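You operate a simulated robot arm through the tools that you are given. There is no shell and no other tool. Be economical: measure what you need, move in short steps, check, and stop when the job is done.

The job below is to be done with a simulated robot arm. You get a single attempt, and the scene is never put back.

Task
Park the carriage with its handle up, then brush the dust off bench and rail.
Fine: put the red brush back. Set down upright: red brush. What is to be rubbed or washed off counts as gone when no trace of it is left.

It is judged by the outcome, as a careful person would: the job done as asked, and still so three seconds after it is handed in. It fails if anything else is knocked over, pushed out of place, dropped, spilled or broken.

Robot
A 7-joint arm with a two-finger parallel gripper, fixed in place. Base frame: the origin is at the foot of the arm, x ahead of it, y to its left, z up. Units: m, degrees, N and s.
With the tool pointing down near the work surface it reaches from about 0.22 to 0.74 m from the base axis. Its first joint turns from -166.0 to 166.0 degrees. Payload 1.57 kg.
The tool frame sits at the grasp point between the pads (the TCP): z along the fingers, y along the line on which they close. The tips reach 0.03 m beyond it. The gripper opens to 0.11 m. The fingers are 0.024 m wide and 0.012 m thick; the gripper's body (0.048 by 0.112 m) begins 0.078 m behind the TCP.
Orientation is that of the tool frame in the base frame, as a unit quaternion [w, x, y, z]. With the fingers straight down and closing along the base's y, the tool's x points along the base's -x, its y along +y and its z along -z.

Tools
- The arm moves only by the tool play_rows. Its argument "deltas" is a list of rows, each a list of 7 numbers: the shift along the tool's x, y, z in units of 25 mm (1.0 is 25 mm), then the turn, a rotation vector about the tool's x, y, z in units of 8 degrees (1.0 is 8 degrees), then the gripper command, from -1 (fully open) to 1 (shut), values between in proportion. In form: [[dx, dy, dz, rx, ry, rz, gripper], ...]. A call has 1 to 10 rows; each row shifts and turns the commanded pose from where the row before left it, along the tool's axes as they then stand. A call with a number of a shift or a turn outside -1 to 1 is refused whole. Each row takes 0.2 s and may step no farther than 0.05 m and 8.6 degrees from the row before; otherwise, or with a gripper value out of range, the whole call is refused. Where a pose cannot be reached the arm comes as near as it can. A force on the tool above 40 N (or 10 N above the force at the start of the call, whichever is more), or a blocked arm, ends the call early, and 0.2 s more pass. Each finger travels about 0.045 m/s and halts on what it meets, pressing with about 36 N; the grip force reading is that of the motor and also rises with nothing between the fingers. The clock runs only during rows and for 0.2 s after the last one: add rows that do not move to give the fingers time. The reply holds the time, the measured pose of the TCP, the force on the tool along the base axes, the opening and the grip force, in the units named above and with some noise, with the torque about the TCP (base axes, N m) and any sound that the robot's microphone picked up.
- Cameras (640 x 400 px; columns grow to the right, rows downward): "scene" is fixed at [0.4005, 0.4981, 1.6917]; the picture's right is [-1.00, -0.07, 0.00], its down [-0.06, 0.81, -0.58] and it looks along [0.04, -0.58, -0.82] (base axes); focal length 244 px, centre (320, 200). "wrist" rides on the gripper at [0.07, 0.016, -0.141] in the tool frame; the picture's right is [-0.23, 0.97, 0.00], its down [-0.85, -0.20, -0.48] and it looks along [-0.47, -0.11, 0.88] (tool axes); focal length 222 px, centre (320, 200).
- capture(camera): a new picture of that camera. It takes no simulated time.
- move_column(by): slides the trunk up (or, below 0, down) by that many m; the arm rides with it, the base frame stays. It gives what a move gives, with no picture.
- probe_pixels(camera, pixels): there is no depth. For up to 12 entries [column, row, z] of the newest picture of that camera ("zoom" is the newest enlarged one), the place [x, y] in the base frame at which the ray of that pixel passes the height z, good to about 0.002 m. It takes no simulated time.
- inspect(camera, box): a new picture of the part [left, top, right, bottom] of that camera's present view, enlarged. It takes no simulated time.
- finish_job(): hands the job in; it is judged then, once.

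Keep the steps short. Do not move on a guess: measure, check each grasp and each placing, and mend mistakes. In all there are 80 turns and 46 pictures (those below and enlarged ones count). Leave the gripper open and the arm clear of the work at the hand-in unless told otherwise, and finish with a single line.

The tools are called after "Call:" as name(argument=value, ...) on one line, values as JSON. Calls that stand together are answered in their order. play_rows: Moves the arm, as the interface text tells. Its arguments: {"type":"object","properties":{"deltas":{"type":"array"}},"required":["deltas"]} The other tools are called the same way: move_column (by) slides the trunk up or down; capture (camera) takes a picture; probe_pixels (camera, pixels) gives the place at which the rays of pixels pass given heights; inspect (camera, box) takes an enlarged picture of a part of a camera's view; finish_job () hands the job in.

At the start:

```text
time: 0.0
tool_pos: [0.4035, -0.1936, 1.2847]
tcp_rot: [0.001, -0.001, 1.0, 0.001]
wrist_force: [0.6, 0.7, 0.1]
ft_torque: [-0.02, 0.01, -0.02]
width: 0.1101
gripper_force: 0.0
trunk travel left (down, up): [-0.525, 0.065]
```

scene: 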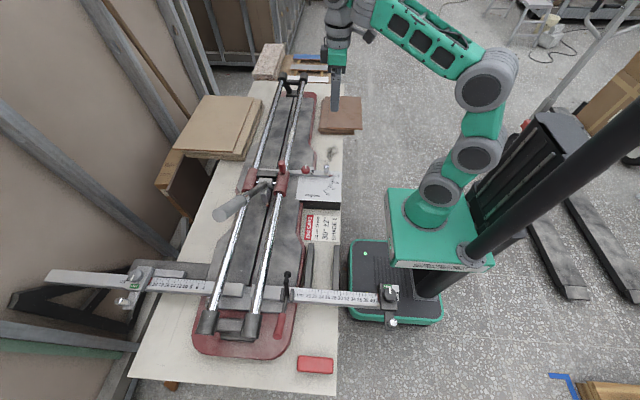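
wrist: 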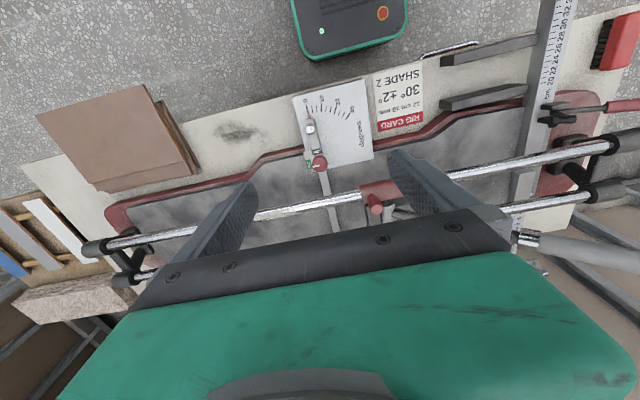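

I see a tile cutter with a red carriage near (265,183), a grey handle at (235,205), a red brush at (315,365), and cards on the bench. I'll enlarge the parts that matter before moving.

Call:
inspect(camera="scene", box=[200, 130, 360, 230])

Call:
inspect(camera="scene", box=[180, 270, 360, 382])

Call:
inspect(camera="scene", box=[230, 60, 390, 160])

```text
4.00 times, centred on (280, 180) of scene
```

zoom: 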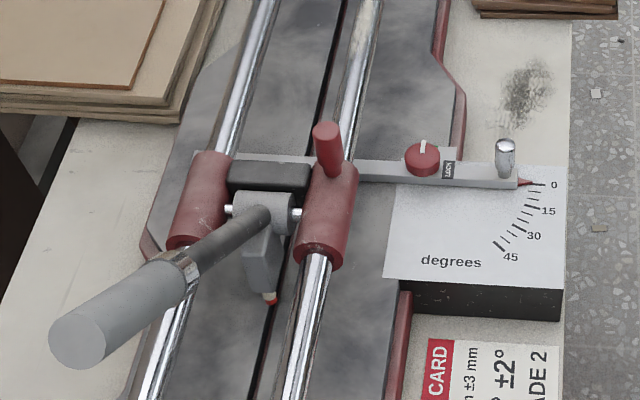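

```text
3.56 times, centred on (270, 326) of scene
```

zoom: 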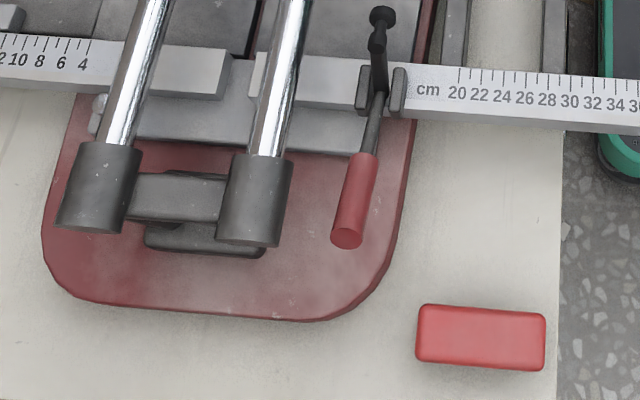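

```text
4.00 times, centred on (310, 110) of scene
```

zoom: 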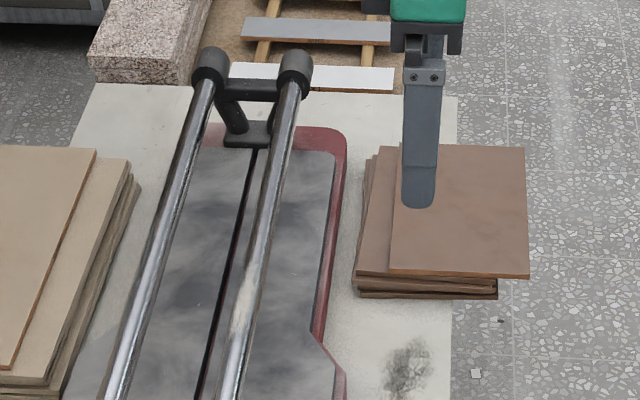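

The dust seems to be a dark smudge on the bench at (332,153) and a pale patch on the near rail at about (290,135). I'll probe the key points and look closer at the cards, the carriage and the far end.

Call:
probe_pixels(camera="scene", pixels=[[332, 153, 0.8], [290, 135, 0.9], [315, 365, 0.83], [304, 80, 0.9], [252, 325, 0.9], [208, 322, 0.9], [283, 78, 0.9], [280, 183, 0.92], [249, 183, 0.92], [340, 300, 0.8], [340, 100, 0.8], [220, 213, 1.0]])

Call:
inspect(camera="scene", box=[200, 165, 296, 225])

Call:
inspect(camera="wrist", box=[360, 30, 520, 130])

Call:
inspect(camera="wrist", box=[180, 80, 420, 230])

```text
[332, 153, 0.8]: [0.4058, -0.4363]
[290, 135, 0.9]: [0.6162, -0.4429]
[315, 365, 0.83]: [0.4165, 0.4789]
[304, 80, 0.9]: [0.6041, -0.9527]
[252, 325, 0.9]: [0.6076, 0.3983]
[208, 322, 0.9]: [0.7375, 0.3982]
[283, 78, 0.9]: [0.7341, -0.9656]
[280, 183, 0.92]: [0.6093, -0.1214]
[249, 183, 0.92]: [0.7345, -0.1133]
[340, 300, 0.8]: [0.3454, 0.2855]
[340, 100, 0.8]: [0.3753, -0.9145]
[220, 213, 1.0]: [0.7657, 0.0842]
```

```text
6.67 times, centred on (248, 195) of scene
```

zoom: 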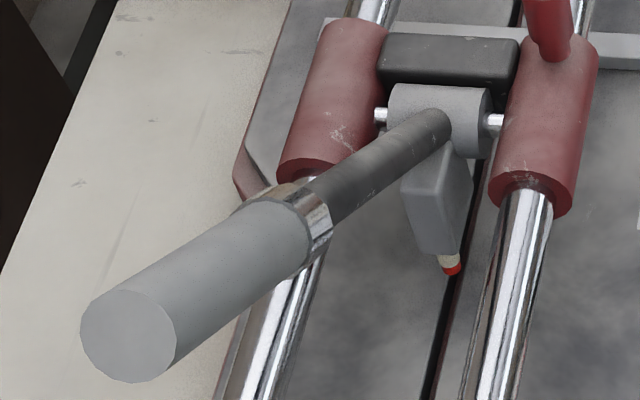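

```text
4.00 times, centred on (440, 80) of wrist
```

zoom: 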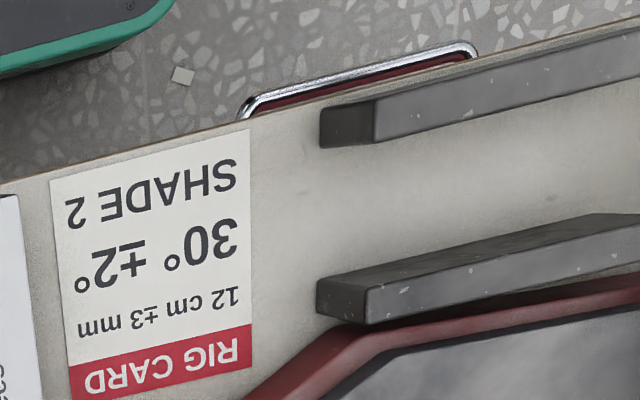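

```text
2.67 times, centred on (300, 155) of wrist
```

zoom: 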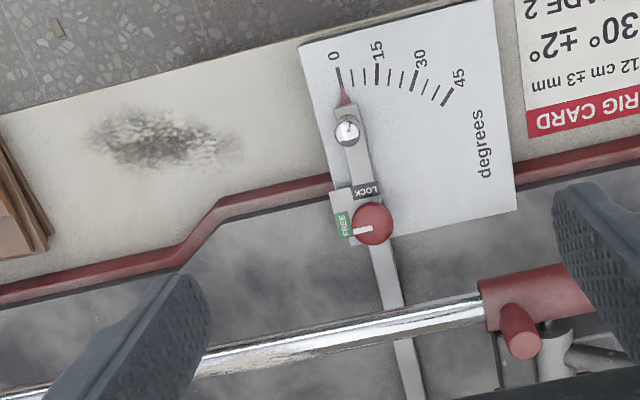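

I need heights, so I'll probe the same points in both cameras: the peg top, bench dust and rail cap. The brush stands bristles-down at wrist (615,45).

Call:
probe_pixels(camera="scene", pixels=[[281.25, 162, 0.95], [281.25, 162, 1.0], [281.25, 162, 1.05], [283, 174, 0.9], [283, 174, 1.0], [274, 236, 0.9], [274, 236, 0.95], [299, 356, 0.83], [332, 359, 0.83], [297, 372, 0.8], [332, 374, 0.8]])

Call:
probe_pixels(camera="wrist", pixels=[[376.9, 209.4, 0.95], [376.9, 209.4, 1.0], [376.9, 209.4, 1.05], [240, 131, 0.8], [611, 147, 0.9], [611, 147, 0.95], [590, 69, 0.8], [607, 15, 0.8], [601, 69, 0.83], [320, 206, 0.9], [320, 206, 0.95]])

Call:
inspect(camera="wrist", box=[440, 0, 640, 125])

Call:
inspect(camera="scene", box=[265, 105, 345, 155])

```text
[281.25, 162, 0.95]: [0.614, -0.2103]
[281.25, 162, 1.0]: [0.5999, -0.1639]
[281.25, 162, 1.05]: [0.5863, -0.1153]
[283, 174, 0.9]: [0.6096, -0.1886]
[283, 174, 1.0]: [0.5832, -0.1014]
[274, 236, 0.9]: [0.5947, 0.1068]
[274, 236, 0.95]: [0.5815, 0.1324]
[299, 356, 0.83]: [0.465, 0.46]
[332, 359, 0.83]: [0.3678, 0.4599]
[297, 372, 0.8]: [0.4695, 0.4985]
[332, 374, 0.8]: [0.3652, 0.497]
```

```text
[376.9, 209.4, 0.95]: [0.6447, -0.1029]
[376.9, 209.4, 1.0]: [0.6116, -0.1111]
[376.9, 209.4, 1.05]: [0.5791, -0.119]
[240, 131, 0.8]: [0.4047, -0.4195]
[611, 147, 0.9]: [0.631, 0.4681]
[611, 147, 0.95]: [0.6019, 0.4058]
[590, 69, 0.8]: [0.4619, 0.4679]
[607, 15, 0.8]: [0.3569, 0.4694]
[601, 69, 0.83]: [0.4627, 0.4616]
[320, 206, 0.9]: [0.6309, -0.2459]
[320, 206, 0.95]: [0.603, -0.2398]
```

```text
3.20 times, centred on (540, 62) of wrist
```

zoom: 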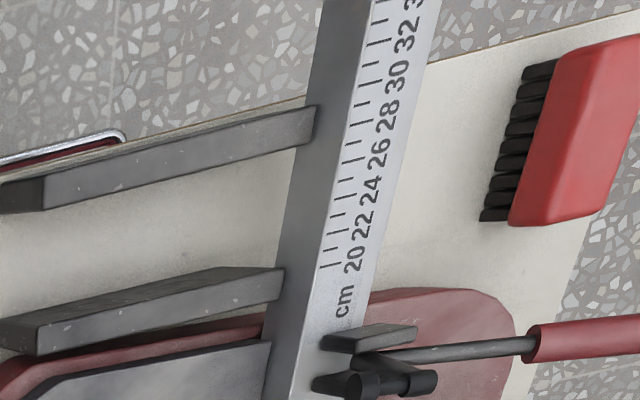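

```text
8.00 times, centred on (305, 130) of scene
```

zoom: 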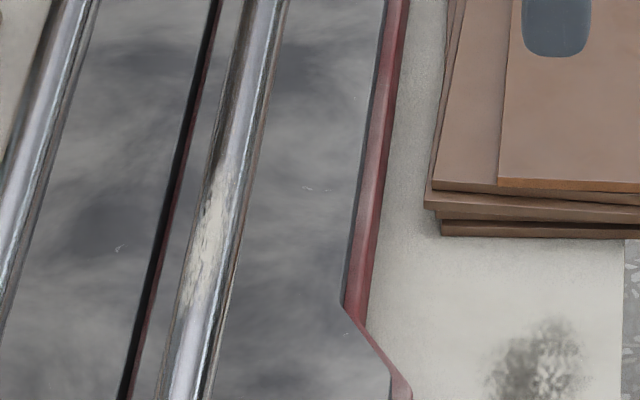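

The peg top is near (0.585,-0.118,1.045). Next I'll probe the sleeves, pivot, handle and rail dust at several heights.

Call:
probe_pixels(camera="scene", pixels=[[282, 183, 0.96], [250.3, 180, 0.96], [266, 181.5, 0.97], [219.2, 215.2, 1.1], [219.2, 215.2, 1.2], [246.5, 198, 1.0], [246.5, 198, 1.1], [236, 205, 1.1], [292.5, 126, 0.945], [288.7, 146, 0.945], [327, 167, 0.8], [338, 144, 0.8]])

Call:
probe_pixels(camera="wrist", pixels=[[528, 239, 1.0], [528, 239, 1.05], [528, 239, 1.1], [219, 116, 0.8], [268, 140, 0.8], [225, 146, 0.8], [240, 115, 0.8]])

Call:
inspect(camera="wrist", box=[480, 180, 640, 280])

```text
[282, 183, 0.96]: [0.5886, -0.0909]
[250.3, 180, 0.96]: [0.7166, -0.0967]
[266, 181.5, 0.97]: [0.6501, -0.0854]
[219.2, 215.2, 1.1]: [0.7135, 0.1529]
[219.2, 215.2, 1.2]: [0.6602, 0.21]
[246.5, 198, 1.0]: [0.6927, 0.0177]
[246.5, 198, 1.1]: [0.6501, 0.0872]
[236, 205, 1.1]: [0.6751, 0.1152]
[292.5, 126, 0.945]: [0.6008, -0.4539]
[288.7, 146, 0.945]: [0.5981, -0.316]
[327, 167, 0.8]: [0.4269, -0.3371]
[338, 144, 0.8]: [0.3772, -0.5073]
```

```text
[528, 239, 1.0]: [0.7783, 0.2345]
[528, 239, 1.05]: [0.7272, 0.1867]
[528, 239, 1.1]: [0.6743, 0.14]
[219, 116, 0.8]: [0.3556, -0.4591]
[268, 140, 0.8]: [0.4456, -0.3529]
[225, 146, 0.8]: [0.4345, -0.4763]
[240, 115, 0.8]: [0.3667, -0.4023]
```

```text
4.00 times, centred on (560, 230) of wrist
```

zoom: 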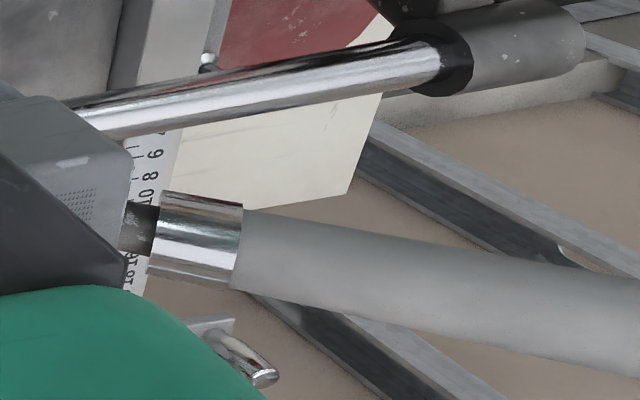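

The handle lies in the plane x≈0.65. Its pivot is near (0.65,-0.085,0.97), it rises about 38° toward +y, and its tip is near (0.655,0.21,1.20). The wheel is under it. I'll move high toward the handle first, keeping z≈1.285.

Call:
play_rows(deltas=[[-1, 1, 0, 0, 0, 0, -1], [-1, 1, 0, 0, 0, 0, -1], [-1, 1, 0, 0, 0, 0, -1], [-1, 1, 0, 0, 0, 0, -1], [-1, 1, 0, 0, 0, 0, -1], [-1, 1, 0, 0, 0, 0, -1], [-1, 1, 0, 0, 0, 0, -1], [-1, 1, 0, 0, 0, 0, -1], [-1, 1, 0, 0, 0, 0, -1], [-0.9, 1, 0, 0, 0, 0, -1]])

Call:
play_rows(deltas=[[0, 1, 0, 0, 0, 1, -1], [0, 0, 0, 0, 0, 1, -1], [0, 0, 0, 0, 0, 1, -1], [0, 0, 0, 0, 0, 1, -1], [0, 0, 0, 0, 0, 1, -1], [0, 0, 0, 0, 0, 1, -1], [0, 0, 0, 0, 0, 1, -1], [0, 0, 0, 0, 0, 1, -1], [0, 0, 0, 0, 0, 1, -1], [0, 0, 0, 0, 0, 1, -1]])

```text
time: 1.9
tool_pos: [0.6084, 0.0059, 1.2868]
tcp_rot: [0.01, -0.004, 1.0, 0.0]
wrist_force: [21.2, 3.0, -29.9]
ft_torque: [-0.66, 1.19, -0.39]
width: 0.11
gripper_force: 0.0
out of reach, approached as far as the arm can: row 9
trunk travel left (down, up): [-0.525, 0.065]
stopped in row 9: the force on the tool passed its limit (the readings are from after the stop); the commanded pose is now the measured one
```

```text
time: 2.1
tool_pos: [0.6083, 0.0084, 1.2868]
tcp_rot: [0.012, 0.002, 1.0, -0.001]
wrist_force: [2.3, -1.5, -2.8]
ft_torque: [0.26, 0.1, 0.14]
width: 0.1099
gripper_force: 0.1
trunk travel left (down, up): [-0.525, 0.065]
stopped in row 1: the force on the tool passed its limit (the readings are from after the stop); the commanded pose is now the measured one
```

The arm stopped in row 9 with a force reading and an out-of-reach note. I'll look before moving again.

Call:
capture(camera="scene")

Call:
capture(camera="wrist")

```text
34 pictures are left
```

scene: 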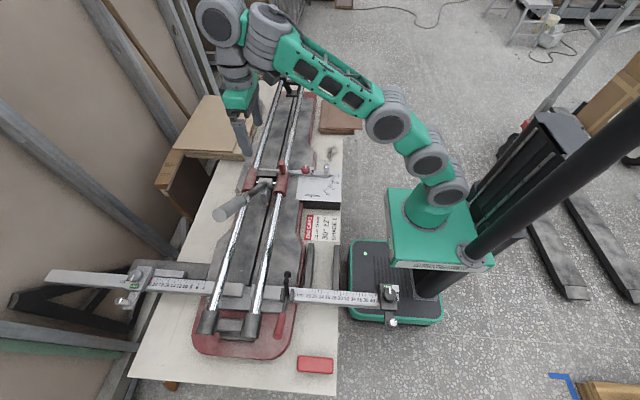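

```text
33 pictures are left
```

wrist: 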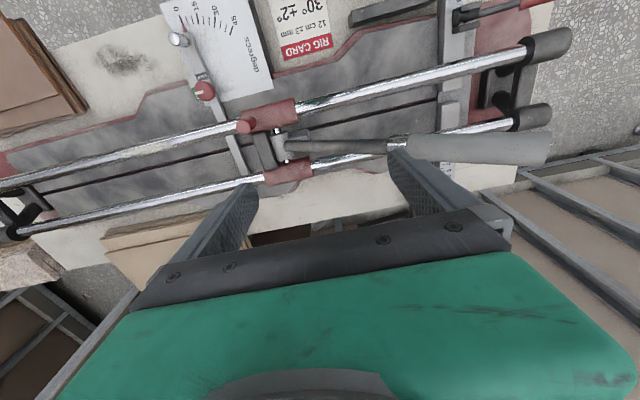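

There was no contact. The arm is just at its reach limit with the fingers down at this height. A horizontal approach suits the handle better: fingers along +x, which is the handle's pivot axis. I'll back off to x≈0.50, y≈0.137, z≈1.145, then start pitching.

Call:
play_rows(deltas=[[0.72, 0.86, 0.5, 0, 0, 0, -1], [0.72, 0.86, 0.9, 0, 0, 0, -1], [0.72, 0.86, 0.9, 0, 0, 0, -1], [0.72, 0.86, 0.9, 0, 0, 0, -1], [0.72, 0.86, 0.9, 0, 0, 0, -1], [0.72, 0.86, 0.9, 0, 0, 0, -1], [0, 0, 0.7, 0, 0, 0, -1], [0, 0, 0, 0, 0, 0, -1]])

Call:
play_rows(deltas=[[0, 0, 0, 0, -1, 0, -1], [0, 0, 0, 0, -1, 0, -1], [0, 0, 0, 0, -1, 0, -1], [0, 0, 0, 0, -1, 0, -1], [0, 0, 0, 0, -1, 0, -1], [0, 0, 0, 0, -1, 0, -1], [0, 0, 0, 0, 0, 0, -1]])

```text
time: 3.9
tool_pos: [0.5026, 0.1368, 1.1423]
tcp_rot: [0.011, 0.002, 1.0, 0.0]
wrist_force: [0.0, 0.6, 0.3]
ft_torque: [-0.01, 0.0, 0.01]
width: 0.11
gripper_force: 0.1
trunk travel left (down, up): [-0.525, 0.065]
```

```text
time: 5.7
tool_pos: [0.4272, 0.0952, 1.3565]
tcp_rot: [0.366, -0.004, 0.931, 0.001]
wrist_force: [0.7, 1.1, -0.5]
ft_torque: [0.01, 0.0, 0.04]
width: 0.1102
gripper_force: 0.1
out of reach, approached as far as the arm can: row 2, 3, 4, 5, 6
trunk travel left (down, up): [-0.525, 0.065]
stopped in row 7: the arm was blocked; the commanded pose is now the measured one
```

Pitching outward drifted the TCP to (0.43,0.10,1.36), so a joint limit seems to be in play. I'll look at the arm's shape.

Call:
capture(camera="scene")

```text
32 pictures are left
```

scene: 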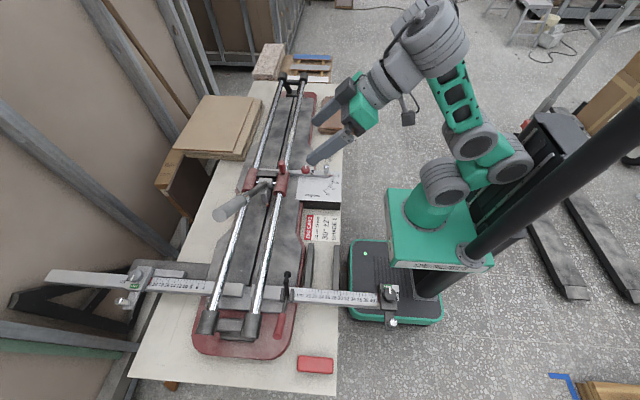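

I'll find the shoulder height by probing the base plate and shoulder pixels, which takes no simulated time.

Call:
probe_pixels(camera="scene", pixels=[[430, 218, 0.8], [430, 218, 0.9], [430, 218, 1.0], [440, 180, 0.9], [440, 180, 1.0], [440, 180, 1.1], [505, 155, 1.0], [505, 155, 1.2], [435, 45, 1.3], [435, 45, 1.5], [361, 95, 1.4], [361, 95, 1.5]])

```text
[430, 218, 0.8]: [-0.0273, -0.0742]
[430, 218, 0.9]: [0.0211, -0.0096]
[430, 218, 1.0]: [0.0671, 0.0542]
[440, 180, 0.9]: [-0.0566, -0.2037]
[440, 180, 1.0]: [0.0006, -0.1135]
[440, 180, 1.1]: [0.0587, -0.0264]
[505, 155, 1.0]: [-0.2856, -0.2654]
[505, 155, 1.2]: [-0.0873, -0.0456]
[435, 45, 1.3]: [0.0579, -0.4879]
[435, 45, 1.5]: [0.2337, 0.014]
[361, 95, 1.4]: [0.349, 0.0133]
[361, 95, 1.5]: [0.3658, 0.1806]
```

The shoulder is near z≈1.1, which folds the arm badly for a horizontal reach. Lowering the trunk 0.2 m gives it room. The TCP would come to about (0.43,0.10,1.16), clear of the rails (z≈0.945).

Call:
move_column(by=-0.2)

Call:
play_rows(deltas=[[0, 0, 0, 0, -0.5, 0, -1], [0, 0, 0, 0, -1, 0, -1], [0, 0, 0, 0, -1, 0, -1], [0, 0, 0, 0, 0, 0, -1]])

```text
time: 7.9
tool_pos: [0.4329, 0.0946, 1.1566]
tcp_rot: [0.364, -0.004, 0.931, 0.0]
wrist_force: [0.5, -0.5, 0.7]
ft_torque: [0.0, 0.01, 0.01]
width: 0.1101
gripper_force: 0.0
trunk travel left (down, up): [-0.325, 0.265]
```

```text
time: 8.6
tool_pos: [0.4352, 0.1223, 1.1763]
tcp_rot: [0.397, -0.096, 0.91, 0.073]
wrist_force: [-0.1, 0.0, -0.3]
ft_torque: [0.0, 0.02, 0.0]
width: 0.1099
gripper_force: 0.1
out of reach, approached as far as the arm can: row 1, 2, 3
trunk travel left (down, up): [-0.325, 0.265]
stopped in row 3: the arm was blocked; the commanded pose is now the measured one
```

Still at the limit, because the joints have not changed. I'll move forward and up (along minus tool x) to unfold the elbow.

Call:
play_rows(deltas=[[-1, 0, 0, 0, 0, 0, -1], [-1, 0, 0, 0, 0, 0, -1], [-1, 0, 0, 0, 0, 0, -1], [-1, 0, 0, 0, 0, 0, -1], [-1, 0, 0, 0, 0, 0, -1], [0, 0, 0, 0, 0, 0, -1]])

Call:
play_rows(deltas=[[0, 0, 0, 0, -1, 0, -1], [0, 0, 0, 0, -1, 0, -1], [0, 0, 0, 0, -1, 0, -1], [0, 0, 0, 0, 0, 0, -1]])

Call:
capture(camera="scene")

```text
time: 10.0
tool_pos: [0.5091, 0.1385, 1.2771]
tcp_rot: [0.404, -0.096, 0.907, 0.07]
wrist_force: [0.4, -1.0, 0.1]
ft_torque: [0.0, 0.0, -0.02]
width: 0.11
gripper_force: 0.0
trunk travel left (down, up): [-0.325, 0.265]
```

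```text
time: 11.0
tool_pos: [0.5273, 0.168, 1.2908]
tcp_rot: [0.537, -0.095, 0.83, 0.116]
wrist_force: [0.2, -0.9, -0.3]
ft_torque: [-0.01, -0.01, 0.03]
width: 0.1099
gripper_force: 0.1
out of reach, approached as far as the arm can: row 1, 2
trunk travel left (down, up): [-0.325, 0.265]
```

```text
31 pictures are left
```

scene: 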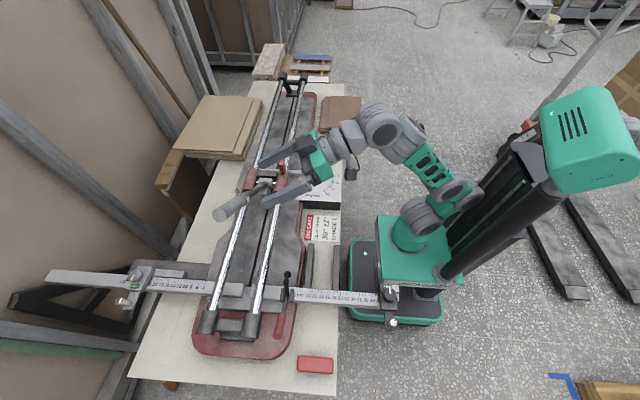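

Pitch is now about 66° and improving as the arm unfolds. I'll lower the trunk a further 0.12 (TCP to about z=1.17, x=0.53, still short of the handle at x≥0.63) and keep pitching.

Call:
move_column(by=-0.12)

Call:
play_rows(deltas=[[-0.6, 0, 0, 0, 0, 0, -1], [-0.6, 0, 0, 0, -0.5, 0, -1], [0, 0, 0, 0, -1, 0, -1], [0, 0, 0, 0, -1, 0, -1], [0, 0, 0, 0, 0, 0, -1]])

```text
time: 12.5
tool_pos: [0.5291, 0.1653, 1.1671]
tcp_rot: [0.537, -0.095, 0.83, 0.118]
wrist_force: [-0.9, 0.1, 0.4]
ft_torque: [-0.03, 0.0, -0.02]
width: 0.1098
gripper_force: 0.1
trunk travel left (down, up): [-0.205, 0.385]
```

```text
time: 13.5
tool_pos: [0.5889, 0.1776, 1.131]
tcp_rot: [0.598, -0.076, 0.79, 0.107]
wrist_force: [-37.9, -0.9, 4.5]
ft_torque: [-0.28, -0.23, -1.79]
width: 0.1023
gripper_force: 0.1
trunk travel left (down, up): [-0.205, 0.385]
stopped in row 4: the force on the tool passed its limit (the readings are from after the stop); the commanded pose is now the measured one
```

There is contact: -38 N along x, with the TCP at (0.589,0.178,1.131). A fingertip likely touches the handle. I'll look.

Call:
inspect(camera="scene", box=[180, 120, 340, 220])

Call:
capture(camera="wrist")

```text
4.00 times, centred on (260, 170) of scene
```

zoom: 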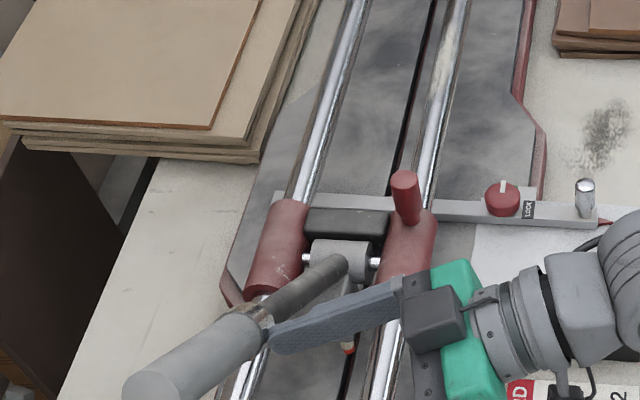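

```text
29 pictures are left
```

wrist: 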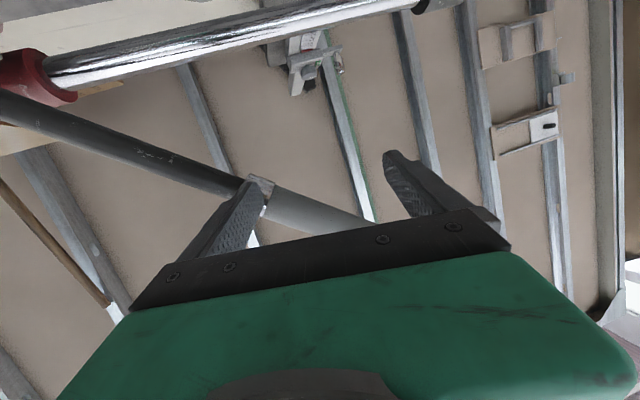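

The finger on the -y side brushed the handle's shaft, and the carriage shows no shift. I'll back off along minus tool z, then straighten the yaw and pitch and roll by about -52° to match the handle's slope.

Call:
play_rows(deltas=[[0, 0, -0.8, 0, 0, 0, -1], [0, 0, -0.8, 0, 0, 0, -1], [0, 0, -0.8, 0, 0, 0, -1], [0, 0, 0, 0, 0, 0, -1]])

Call:
play_rows(deltas=[[0, 0, 0, 0.7, -0.7, 0, -1], [0, 0, 0, 0.7, -0.7, 0, -1], [0, 0, 0, 0.5, -0.5, 0, -1], [0, 0, 0, 0, 0, 0, -1]])

```text
time: 14.3
tool_pos: [0.5781, 0.1748, 1.0668]
tcp_rot: [0.538, -0.085, 0.834, 0.085]
wrist_force: [-0.4, -1.1, 0.6]
ft_torque: [0.01, -0.03, 0.0]
width: 0.1099
gripper_force: 0.0
trunk travel left (down, up): [-0.205, 0.385]
stopped in row 4: the arm was blocked; the commanded pose is now the measured one
```

```text
time: 15.3
tool_pos: [0.5686, 0.1743, 1.077]
tcp_rot: [0.657, 0.001, 0.753, -0.013]
wrist_force: [0.4, -0.3, -0.2]
ft_torque: [-0.03, 0.02, -0.01]
width: 0.1103
gripper_force: 0.0
trunk travel left (down, up): [-0.205, 0.385]
```

Pitch is now about 82°. Next I'll move up about 65 mm with a little retreat, then roll -52° about the tool z axis.

Call:
play_rows(deltas=[[-0.9, 0, -0.3, 0, 0, 0, -1], [-0.9, 0, -0.3, 0, 0, 0, -1], [-0.8, 0, -0.3, 0, 0, 0, -1], [0, 0, 0, 0, 0, 0, -1]])

Call:
play_rows(deltas=[[0, 0, 0, 0, 0, -1, -1], [0, 0, 0, 0, 0, -1, -1], [0, 0, 0, 0, 0, -1, -1], [0, 0, 0, 0, 0, -1, -1], [0, 0, 0, 0, 0, -1, -1], [0, 0, 0, 0, 0, -1, -1], [0, 0, 0, 0, 0, -0.5, -1], [0, 0, 0, 0, 0, 0, -1]])

```text
time: 16.3
tool_pos: [0.5572, 0.1749, 1.1449]
tcp_rot: [0.656, 0.001, 0.754, -0.013]
wrist_force: [0.0, 0.5, 0.4]
ft_torque: [0.0, -0.03, 0.0]
width: 0.1097
gripper_force: 0.1
trunk travel left (down, up): [-0.205, 0.385]
```

```text
time: 18.1
tool_pos: [0.5557, 0.1754, 1.1431]
tcp_rot: [0.584, -0.33, 0.678, -0.3]
wrist_force: [-0.8, -0.2, -1.0]
ft_torque: [0.04, 0.0, -0.01]
width: 0.1101
gripper_force: 0.1
trunk travel left (down, up): [-0.205, 0.385]
```

The roll is right: tool y now lies perpendicular to the handle. I'll shift about 24 mm along minus tool y, then check the centring in the wrist view.

Call:
play_rows(deltas=[[0.4, -0.5, 0, 0, 0, 0, -1], [0.3, -0.45, 0, 0, 0, 0, -1], [0, 0, 0, 0, 0, 0, -1]])

Call:
capture(camera="wrist")

Call:
inspect(camera="scene", box=[180, 140, 340, 240])

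```text
time: 18.9
tool_pos: [0.5569, 0.1466, 1.1518]
tcp_rot: [0.584, -0.33, 0.679, -0.3]
wrist_force: [0.2, -0.3, -0.5]
ft_torque: [0.01, -0.02, 0.0]
width: 0.11
gripper_force: 0.0
trunk travel left (down, up): [-0.205, 0.385]
```

```text
28 pictures are left
```

wrist: 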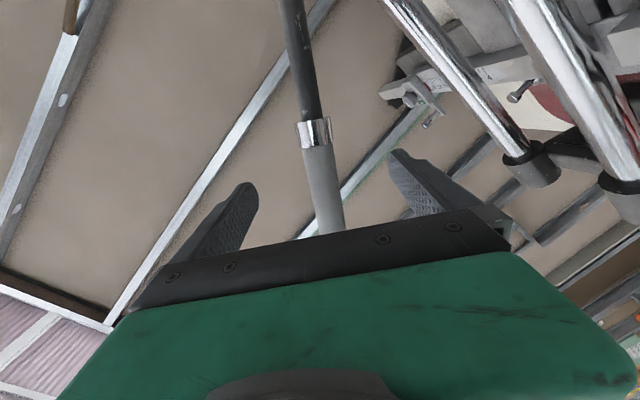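

```text
4.00 times, centred on (260, 190) of scene
```

zoom: 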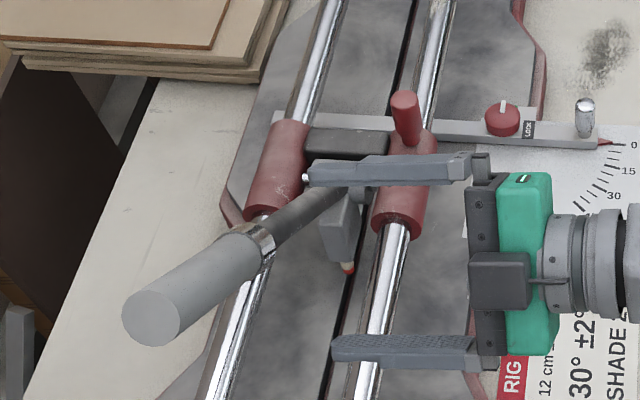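

The fingers straddle the handle evenly and in line. I'll advance 95 mm in +x, keeping the height, with the gripper open.

Call:
play_rows(deltas=[[-0.08, -0.1, 0.95, 0, 0, 0, -1], [-0.08, -0.1, 0.95, 0, 0, 0, -1], [-0.08, -0.1, 0.95, 0, 0, 0, -1], [-0.08, -0.1, 0.95, 0, 0, 0, -1], [0, 0, 0, 0, 0, 0, -1]])

Call:
capture(camera="wrist")

```text
time: 20.1
tool_pos: [0.6536, 0.1457, 1.1549]
tcp_rot: [0.584, -0.33, 0.679, -0.3]
wrist_force: [-0.8, -0.9, -0.3]
ft_torque: [0.03, -0.01, -0.02]
width: 0.1099
gripper_force: 0.1
trunk travel left (down, up): [-0.205, 0.385]
```

```text
26 pictures are left
```

wrist: 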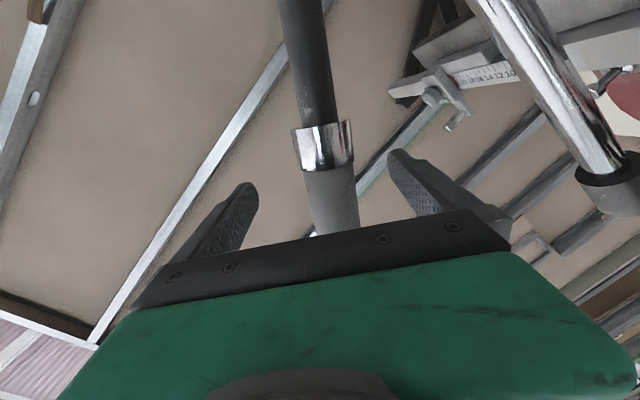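

The handle sits between the pads, centred. I'll close the gripper.

Call:
play_rows(deltas=[[0, 0, 0, 0, 0, 0, 1], [0, 0, 0, 0, 0, 0, 1], [0, 0, 0, 0, 0, 0, 1], [0, 0, 0, 0, 0, 0, 1], [0, 0, 0, 0, 0, 0, 1], [0, 0, 0, 0, 0, 0, 1]])

```text
time: 21.5
tool_pos: [0.6535, 0.1467, 1.153]
tcp_rot: [0.583, -0.331, 0.678, -0.3]
wrist_force: [-4.8, 2.8, -7.9]
ft_torque: [0.79, -0.04, 0.34]
width: 0.0358
gripper_force: 28.8
trunk travel left (down, up): [-0.205, 0.385]
```

Gripped: 36 mm wide, 0.295 m from the pivot, at 38°. I'll swing the handle up on its arc, turning with it by 4.8° per row, five rows first.

Call:
play_rows(deltas=[[0.064, -0.985, -0.09, -0.06, -0.058, 0.594, 1], [0.064, -0.985, -0.09, -0.06, -0.058, 0.594, 1], [0.064, -0.985, -0.09, -0.06, -0.058, 0.594, 1], [0.064, -0.985, -0.09, -0.06, -0.058, 0.594, 1], [0.064, -0.985, -0.09, -0.06, -0.058, 0.594, 1]])

```text
time: 22.7
tool_pos: [0.6524, 0.0505, 1.2286]
tcp_rot: [0.638, -0.201, 0.728, -0.151]
wrist_force: [-20.1, -4.8, -26.0]
ft_torque: [1.13, 0.19, -0.13]
width: 0.0362
gripper_force: 43.3
trunk travel left (down, up): [-0.205, 0.385]
```

At 62°. The handle follows, but there is an inward pull of about 25 N radially and 20 N in x. I'll ease those by a few millimetres, then continue.

Call:
play_rows(deltas=[[0.12, 0, -0.12, 0, 0, 0, 1], [0, 0, 0, 0, 0, 0, 1]])

```text
time: 23.3
tool_pos: [0.6539, 0.0516, 1.2296]
tcp_rot: [0.641, -0.202, 0.725, -0.152]
wrist_force: [27.8, 4.2, 0.6]
ft_torque: [1.2, 0.35, -0.09]
width: 0.0358
gripper_force: 43.2
trunk travel left (down, up): [-0.205, 0.385]
```

Radial load is gone, but x now reads +28 N, so I'll give back about 1.7 mm. Then three more arc rows.

Call:
play_rows(deltas=[[0.0, 0, 0.07, 0, 0, 0, 1], [0.075, -0.985, -0.085, -0.06, -0.058, 0.594, 1], [0.075, -0.985, -0.085, -0.06, -0.058, 0.594, 1], [0.075, -0.985, -0.085, -0.06, -0.058, 0.594, 1]])

```text
time: 24.3
tool_pos: [0.6535, -0.0211, 1.2502]
tcp_rot: [0.656, -0.118, 0.743, -0.06]
wrist_force: [-6.9, 0.3, -22.1]
ft_torque: [1.02, -0.49, -0.07]
width: 0.0356
gripper_force: 42.2
trunk travel left (down, up): [-0.205, 0.385]
```

At 77°. I'll add a slight inward bias and three more rows toward vertical.

Call:
play_rows(deltas=[[0.12, -0.95, -0.085, -0.06, -0.058, 0.58, 1], [0.1, -0.95, -0.085, -0.06, -0.058, 0.58, 1], [0.08, -0.8, -0.085, -0.05, -0.05, 0.5, 1], [0, 0, 0, 0, 0, 0, 1]])

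Call:
inspect(camera="scene", box=[180, 100, 340, 200])

```text
time: 25.3
tool_pos: [0.6537, -0.089, 1.2565]
tcp_rot: [0.668, -0.04, 0.742, 0.026]
wrist_force: [-7.4, 0.5, -23.9]
ft_torque: [0.58, 0.51, 0.01]
width: 0.0338
gripper_force: 41.6
trunk travel left (down, up): [-0.205, 0.385]
```

```text
4.00 times, centred on (260, 150) of scene
```

zoom: 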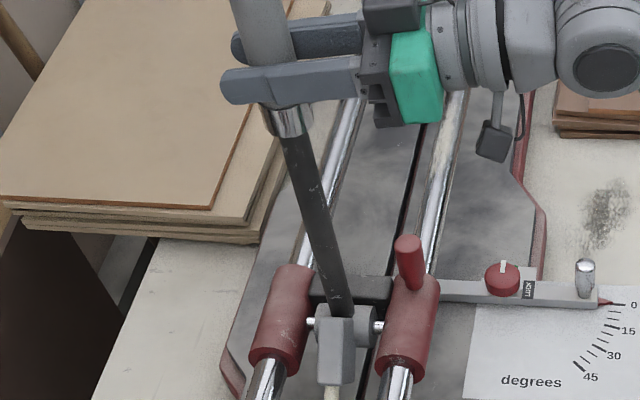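

The handle is about upright, with the carriage unmoved near y≈-0.09. I'll loosen only to about 6 cm so the fingers still cage it, and see if it stays.

Call:
play_rows(deltas=[[0, 0, 0, 0, 0, 0, -0.1], [0, 0, 0, 0, 0, 0, -0.1], [0, 0, 0, 0, 0, 0, -0.1], [0, 0, 0, 0, 0, 0, -0.1], [0, 0, 0, 0, 0, 0, -0.1]])

Call:
inspect(camera="scene", box=[180, 80, 340, 180])

```text
time: 26.5
tool_pos: [0.6528, -0.0886, 1.2584]
tcp_rot: [0.669, -0.042, 0.742, 0.027]
wrist_force: [0.1, 0.6, 0.4]
ft_torque: [0.02, -0.02, 0.02]
width: 0.0605
gripper_force: 0.1
trunk travel left (down, up): [-0.205, 0.385]
```

```text
4.00 times, centred on (260, 130) of scene
```

zoom: 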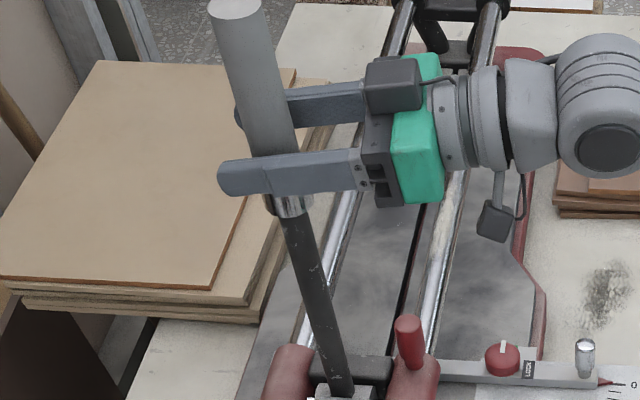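

No force on the tool and the handle stands on its own. I'll open fully, back straight out 0.12 m, and check that it still stands.

Call:
play_rows(deltas=[[0, 0, 0, 0, 0, 0, -1], [0, 0, 0, 0, 0, 0, -1], [0, 0, 0, 0, 0, 0, -1], [0, 0, -0.6, 0, 0, 0, -1], [0, 0, -1, 0, 0, 0, -1], [0, 0, -1, 0, 0, 0, -1], [0, 0, -1, 0, 0, 0, -1], [0, 0, -1, 0, 0, 0, -1], [0, 0, 0, 0, 0, 0, -1]])

Call:
capture(camera="scene")

```text
time: 28.5
tool_pos: [0.5341, -0.0989, 1.2711]
tcp_rot: [0.669, -0.041, 0.742, 0.027]
wrist_force: [0.1, -0.3, 0.0]
ft_torque: [-0.02, -0.01, 0.03]
width: 0.1103
gripper_force: 0.0
trunk travel left (down, up): [-0.205, 0.385]
```

```text
23 pictures are left
```

scene: 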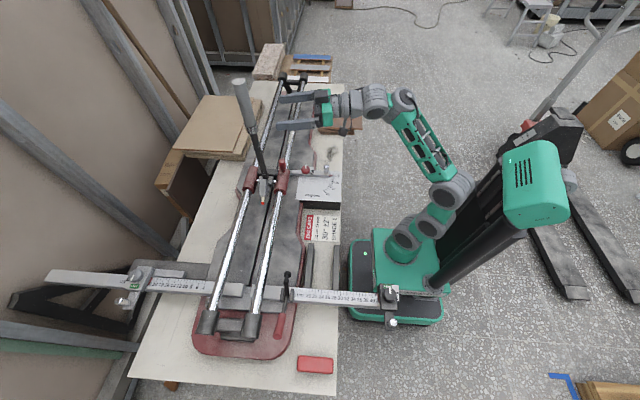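

The handle stays upright after release. Next the carriage: I'll use the red peg at (0.585,-0.118, top 1.045). I'll lower by 0.1 m and pitch the hand down about 37°.

Call:
play_rows(deltas=[[1, 0, 0, 0, 0, 0, -1], [1, 0, 0, 0, 0, 0, -1], [1, 0, 0, 0, 0, 0, -1], [1, 0, 0, 0.2, 0, 0, -1], [0, 0, 0, 0.2, 1, 0, -1], [0, 0, 0, 0.2, 1, 0, -1], [0, 0, 0, 0.1, 1, 0, -1], [0, 0, 0, 0, 1, 0, -1], [0, 0, 0, 0, 0.6, 0, -1], [0, 0, 0, 0, 0, 0, -1]])

Call:
capture(camera="wrist")

```text
time: 30.7
tool_pos: [0.5243, -0.1007, 1.162]
tcp_rot: [0.402, -0.009, 0.915, -0.018]
wrist_force: [0.2, 0.4, -0.6]
ft_torque: [0.03, 0.0, 0.02]
width: 0.1102
gripper_force: 0.0
out of reach, approached as far as the arm can: row 9
trunk travel left (down, up): [-0.205, 0.385]
```

```text
22 pictures are left
```

wrist: 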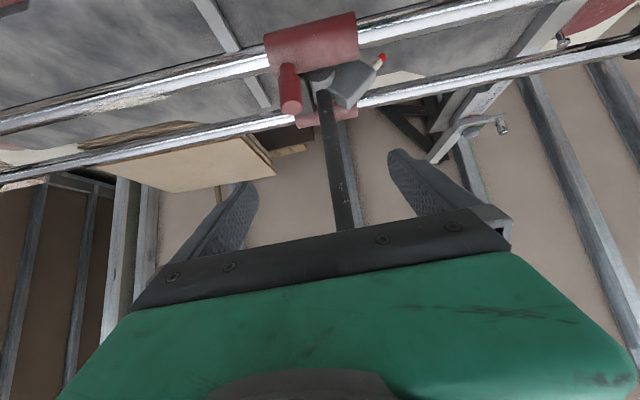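

The peg's top is at wrist (290,107). I'll probe it at the likely heights.

Call:
probe_pixels(camera="wrist", pixels=[[290, 107, 1.04], [290, 107, 1.05], [286, 70, 0.98], [286, 70, 0.97], [331, 215, 1.2], [325, 100, 1.0]])

```text
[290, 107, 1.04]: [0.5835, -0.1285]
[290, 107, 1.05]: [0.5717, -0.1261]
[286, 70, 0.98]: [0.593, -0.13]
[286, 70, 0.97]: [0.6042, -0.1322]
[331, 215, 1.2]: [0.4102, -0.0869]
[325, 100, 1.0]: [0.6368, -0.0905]
```

The peg is at (0.585,-0.125), z 0.98 to 1.042. I'll bring the open fingers around it, TCP to (0.585,-0.125,1.03).

Call:
play_rows(deltas=[[0.34, -0.16, 0.87, 0, 0, 0, -1], [0.34, -0.16, 0.87, 0, 0, 0, -1], [0.34, -0.16, 0.87, 0, 0, 0, -1], [0.34, -0.16, 0.87, 0, 0, 0, -1], [0.34, -0.16, 0.87, 0, 0, 0, -1], [0.3, -0.1, 0.8, 0, 0, 0, -1], [0, 0, 0, 0, 0, 0, -1]])

Call:
capture(camera="wrist")

Call:
inspect(camera="scene", box=[200, 120, 360, 220])

```text
time: 32.3
tool_pos: [0.5869, -0.1295, 1.0395]
tcp_rot: [0.403, -0.008, 0.915, -0.018]
wrist_force: [1.1, -0.1, -0.1]
ft_torque: [0.0, -0.02, 0.01]
width: 0.11
gripper_force: 0.1
trunk travel left (down, up): [-0.205, 0.385]
```

```text
21 pictures are left
```

wrist: 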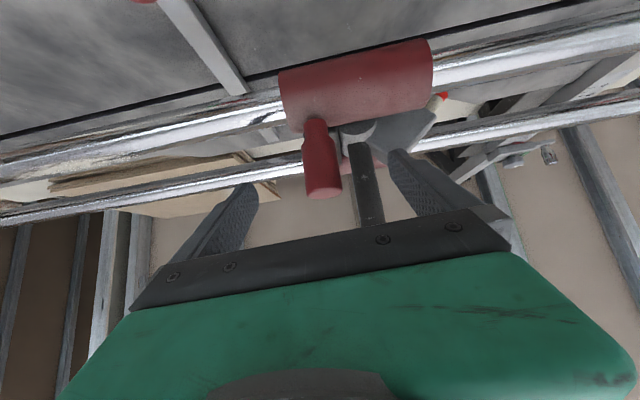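

```text
4.00 times, centred on (280, 170) of scene
```

zoom: 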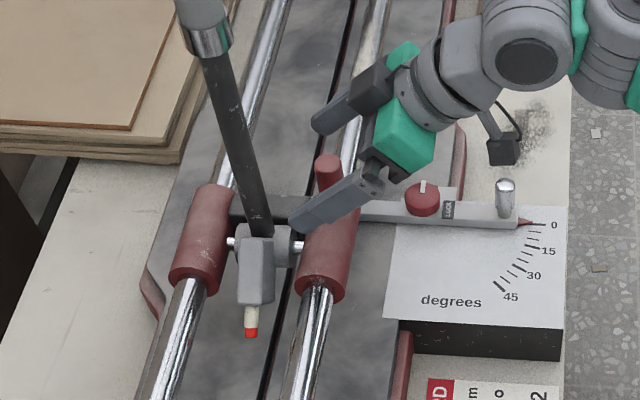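

The peg is between the fingers and the fingertips clear the handle shaft. I'll lower 9 mm and close on it.

Call:
play_rows(deltas=[[0.27, 0, 0.25, 0, 0, 0, -1], [0, 0, 0, 0, 0, 0, 1], [0, 0, 0, 0, 0, 0, 1], [0, 0, 0, 0, 0, 0, 1], [0, 0, 0, 0, 0, 0, 1], [0, 0, 0, 0, 0, 0, 1], [0, 0, 0, 0, 0, 0, 1], [0, 0, 0, 0, 0, 0, 1]])

```text
time: 34.1
tool_pos: [0.587, -0.129, 1.03]
tcp_rot: [0.402, -0.009, 0.915, -0.017]
wrist_force: [-0.7, 4.2, 0.2]
ft_torque: [1.03, 0.47, 0.38]
width: 0.0256
gripper_force: 33.5
trunk travel left (down, up): [-0.205, 0.385]
```

Peg gripped at 25.6 mm. I'll slide gently along the rail toward +y, two short test rows first. The rail leans about -0.025 in x per unit of y.

Call:
play_rows(deltas=[[-0.003, 0.3, -0.013, 0, 0, 0, 1], [-0.005, 0.5, -0.022, 0, 0, 0, 1], [-0.005, 0.5, -0.022, 0, 0, 0, 1], [0, 0, 0, 0, 0, 0, 1]])

```text
time: 35.1
tool_pos: [0.5879, -0.0953, 1.0317]
tcp_rot: [0.401, -0.01, 0.916, -0.016]
wrist_force: [5.3, 1.8, -5.5]
ft_torque: [1.33, -0.93, 0.02]
width: 0.0257
gripper_force: 37.0
trunk travel left (down, up): [-0.205, 0.385]
```

It slides with small forces. Continuing with a slight correction.

Call:
play_rows(deltas=[[-0.012, 0.7, 0.0, 0, 0, 0, 1], [-0.015, 0.8, -0.015, 0, 0, 0, 1], [-0.015, 0.8, -0.015, 0, 0, 0, 1], [-0.015, 0.8, -0.015, 0, 0, 0, 1], [-0.015, 0.8, -0.015, 0, 0, 0, 1], [0, 0, 0, 0, 0, 0, 1]])

```text
time: 36.5
tool_pos: [0.587, 0.0006, 1.0312]
tcp_rot: [0.403, -0.01, 0.915, -0.016]
wrist_force: [15.5, 0.5, 8.9]
ft_torque: [1.2, 0.44, 0.15]
width: 0.0258
gripper_force: 37.4
trunk travel left (down, up): [-0.205, 0.385]
```

Working; I'll relieve about 1 mm and continue toward the end.

Call:
play_rows(deltas=[[-0.05, 0.5, 0.0, 0, 0, 0, 1], [-0.024, 0.8, -0.01, 0, 0, 0, 1], [-0.024, 0.8, -0.01, 0, 0, 0, 1], [-0.024, 0.8, -0.01, 0, 0, 0, 1], [-0.024, 0.8, -0.01, 0, 0, 0, 1], [0, 0, 0, 0, 0, 0, 1]])

Call:
capture(camera="scene")

```text
time: 37.9
tool_pos: [0.5866, 0.0941, 1.0303]
tcp_rot: [0.403, -0.01, 0.915, -0.016]
wrist_force: [15.7, 1.9, 16.5]
ft_torque: [1.21, -0.08, 0.2]
width: 0.0258
gripper_force: 37.5
trunk travel left (down, up): [-0.205, 0.385]
```

```text
19 pictures are left
```

scene: 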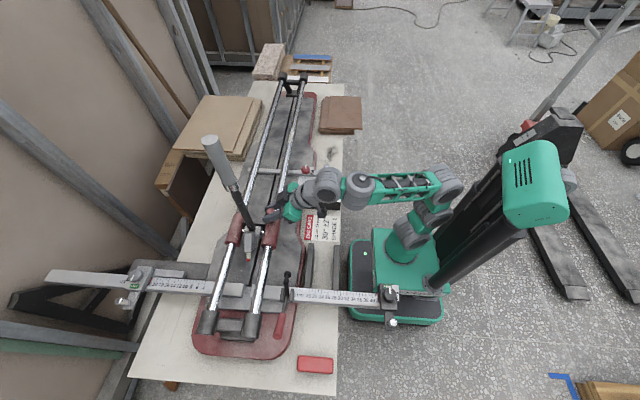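

The carriage is travelling with the handle still upright. Continuing, with the small relief.

Call:
play_rows(deltas=[[-0.07, 0.5, 0.0, 0, 0, 0, 1], [-0.036, 0.8, -0.01, 0, 0, 0, 1], [-0.036, 0.8, -0.01, 0, 0, 0, 1], [-0.036, 0.8, -0.01, 0, 0, 0, 1], [-0.036, 0.8, -0.01, 0, 0, 0, 1], [0, 0, 0, 0, 0, 0, 1]])

Call:
inspect(camera="scene", box=[180, 200, 340, 300])

```text
time: 39.3
tool_pos: [0.5902, 0.1894, 1.0301]
tcp_rot: [0.402, -0.011, 0.915, -0.017]
wrist_force: [-27.0, 5.3, -5.8]
ft_torque: [1.2, 0.17, 0.16]
width: 0.0259
gripper_force: 36.9
trunk travel left (down, up): [-0.205, 0.385]
```

```text
4.00 times, centred on (260, 250) of scene
```

zoom: 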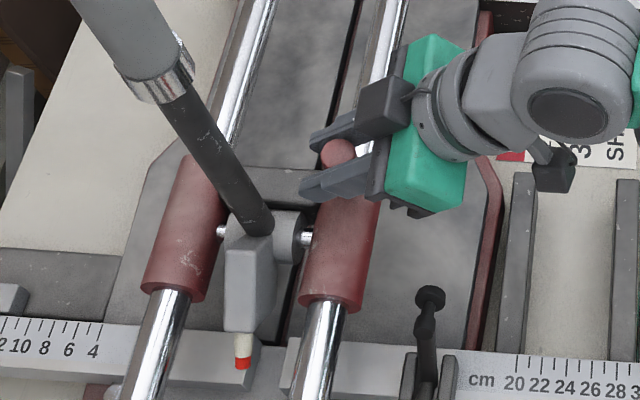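

Force in x flipped to -27 N, so I'll ease 1.5 mm in -x. I also need the clamp post's height and place at (287,273), and the end caps, before going further.

Call:
probe_pixels(camera="scene", pixels=[[287.5, 273, 0.9], [287.5, 273, 0.95], [287.5, 273, 1.0], [263, 274, 0.945], [255, 312, 0.945], [212, 310, 0.945], [240, 290, 0.9], [240, 290, 0.95]])

Call:
play_rows(deltas=[[0.04, 0, -0.045, 0, 0, 0, 1], [0, 0, 0, 0, 0, 0, 1]])

```text
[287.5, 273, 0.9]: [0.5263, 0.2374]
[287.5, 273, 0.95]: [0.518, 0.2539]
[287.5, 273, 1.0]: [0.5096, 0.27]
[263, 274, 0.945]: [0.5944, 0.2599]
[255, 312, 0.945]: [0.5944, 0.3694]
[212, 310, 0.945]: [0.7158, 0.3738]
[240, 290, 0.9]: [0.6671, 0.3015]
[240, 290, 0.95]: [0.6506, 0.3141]
```

```text
time: 39.9
tool_pos: [0.5886, 0.1877, 1.0301]
tcp_rot: [0.403, -0.009, 0.915, -0.018]
wrist_force: [-12.5, 4.9, -1.1]
ft_torque: [1.07, 0.53, 0.2]
width: 0.0257
gripper_force: 36.8
trunk travel left (down, up): [-0.205, 0.385]
```

About 0.10 m remains to the end caps, and the clamp post (top ≈0.96) stays well under the hand (≈1.06). Continuing, slower at the end.

Call:
play_rows(deltas=[[-0.0, 0.7, -0.04, 0, 0, 0, 1], [-0.02, 0.8, -0.03, 0, 0, 0, 1], [-0.02, 0.8, -0.03, 0, 0, 0, 1], [-0.02, 0.8, -0.03, 0, 0, 0, 1], [0, 0.3, -0.01, 0, 0, 0, 1], [0, 0.2, 0, 0, 0, 0, 1], [0, 0.2, 0, 0, 0, 0, 1], [0, 0.2, 0, 0, 0, 0, 1], [0, 0.2, 0, 0, 0, 0, 1], [0, 0.2, 0, 0, 0, 0, 1]])

Call:
inspect(camera="scene", box=[170, 215, 330, 315])

```text
time: 40.6
tool_pos: [0.5897, 0.2142, 1.0311]
tcp_rot: [0.401, 0.005, 0.916, -0.019]
wrist_force: [1.6, -37.1, -2.6]
ft_torque: [1.09, 0.03, 0.17]
width: 0.0256
gripper_force: 36.7
trunk travel left (down, up): [-0.205, 0.385]
stopped in row 3: the force on the tool passed its limit (the readings are from after the stop); the commanded pose is now the measured one
```

```text
4.00 times, centred on (250, 265) of scene
```

zoom: 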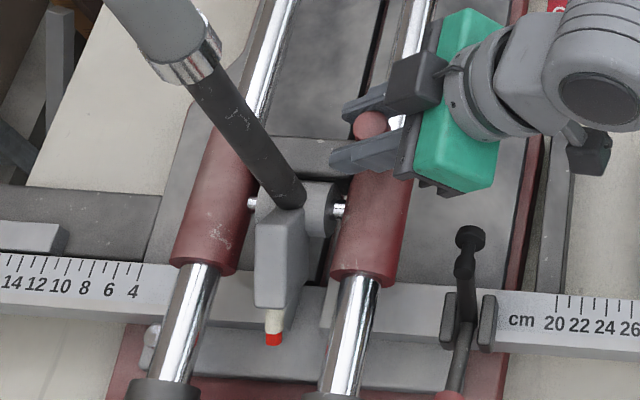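

The carriage stopped at peg y=0.214 with 37 N against it. I'll look from the wrist for what it met.

Call:
capture(camera="wrist")

Call:
play_rows(deltas=[[0, 0.1, 0, 0, 0, 0, 1], [0, 0.2, 0, 0, 0, 0, 1], [0, 0, 0, 0, 0, 0, 1]])

```text
16 pictures are left
```

wrist: 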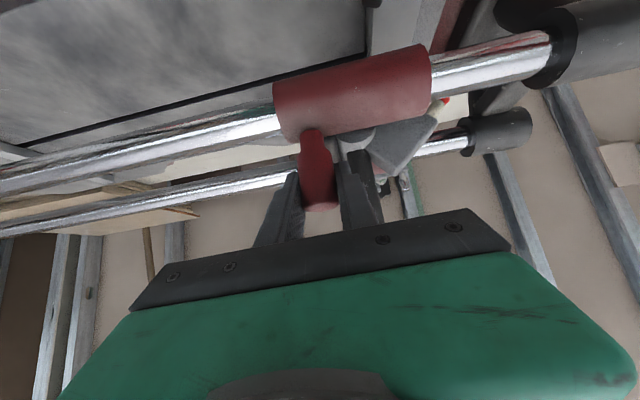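

```text
time: 40.9
tool_pos: [0.5884, 0.2146, 1.0301]
tcp_rot: [0.403, 0.01, 0.915, -0.021]
wrist_force: [8.6, -42.3, -3.8]
ft_torque: [1.15, -0.33, 0.33]
width: 0.0255
gripper_force: 36.8
trunk travel left (down, up): [-0.205, 0.385]
stopped in row 1: the force on the tool passed its limit (the readings are from after the stop); the commanded pose is now the measured one
```

It is a firm end stop, so the carriage is parked at the end of its travel. I'll release the peg and retreat up and back along minus tool z.

Call:
play_rows(deltas=[[0, 0, 0, 0, 0, 0, -0.3], [0, 0, 0, 0, 0, 0, -0.3], [0, 0, 0, 0, 0, 0, -0.3], [0, 0, -0.6, 0, 0, 0, -0.3], [0, 0, -1, 0, 0, 0, -0.6], [0, 0, -1, 0, 0, 0, -1], [0, 0, -1, 0, 0, 0, -1], [0, 0, -1, 0, 0, 0, -1], [0, 0, -1, 0, 0, 0, -1], [0, 0, 0, 0, 0, 0, -1]])

Call:
capture(camera="scene")

```text
time: 43.1
tool_pos: [0.503, 0.2249, 1.1008]
tcp_rot: [0.402, 0.001, 0.915, -0.021]
wrist_force: [-0.6, 1.0, -0.5]
ft_torque: [-0.01, -0.02, -0.01]
width: 0.1099
gripper_force: 0.1
out of reach, approached as far as the arm can: row 8, 9
trunk travel left (down, up): [-0.205, 0.385]
```

```text
15 pictures are left
```

scene: 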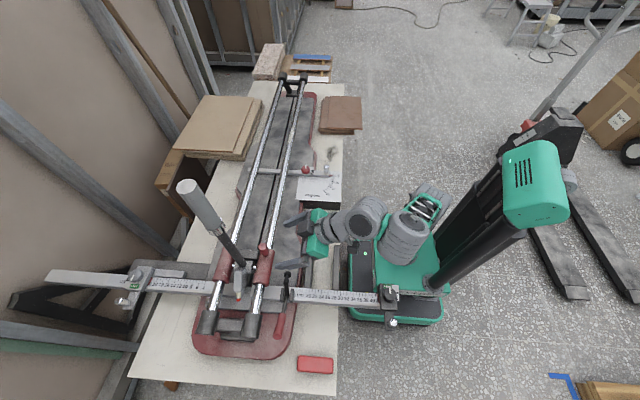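

Carriage parked, handle upright, gripper clear. For tool-down work I'll raise the trunk by 0.32, then pitch the hand down (+47°).

Call:
move_column(by=0.32)

Call:
play_rows(deltas=[[0, 0, 0.3, 0, 1, 0, -1], [0, 0, 0.3, 0, 1, 0, -1], [0, 0, 0.3, 0, 1, 0, -1], [0, 0, 0.3, 0, 1, 0, -1], [0, 0, 0.3, 0, 1, 0, -1], [0, 0, 0.3, 0, 0.9, 0, -1], [0, 0, 0, 0, 0, 0, -1]])

```text
time: 46.3
tool_pos: [0.5042, 0.2264, 1.4209]
tcp_rot: [0.402, 0.001, 0.915, -0.021]
wrist_force: [0.1, -0.4, 0.4]
ft_torque: [0.03, 0.03, -0.02]
width: 0.11
gripper_force: 0.1
trunk travel left (down, up): [-0.525, 0.065]
```

```text
time: 47.9
tool_pos: [0.5088, 0.1992, 1.2485]
tcp_rot: [0.106, 0.006, 0.994, 0.002]
wrist_force: [0.6, 0.8, -0.3]
ft_torque: [0.0, 0.01, 0.0]
width: 0.1099
gripper_force: 0.1
out of reach, approached as far as the arm can: row 1, 2, 3, 4, 5, 6
trunk travel left (down, up): [-0.525, 0.065]
```

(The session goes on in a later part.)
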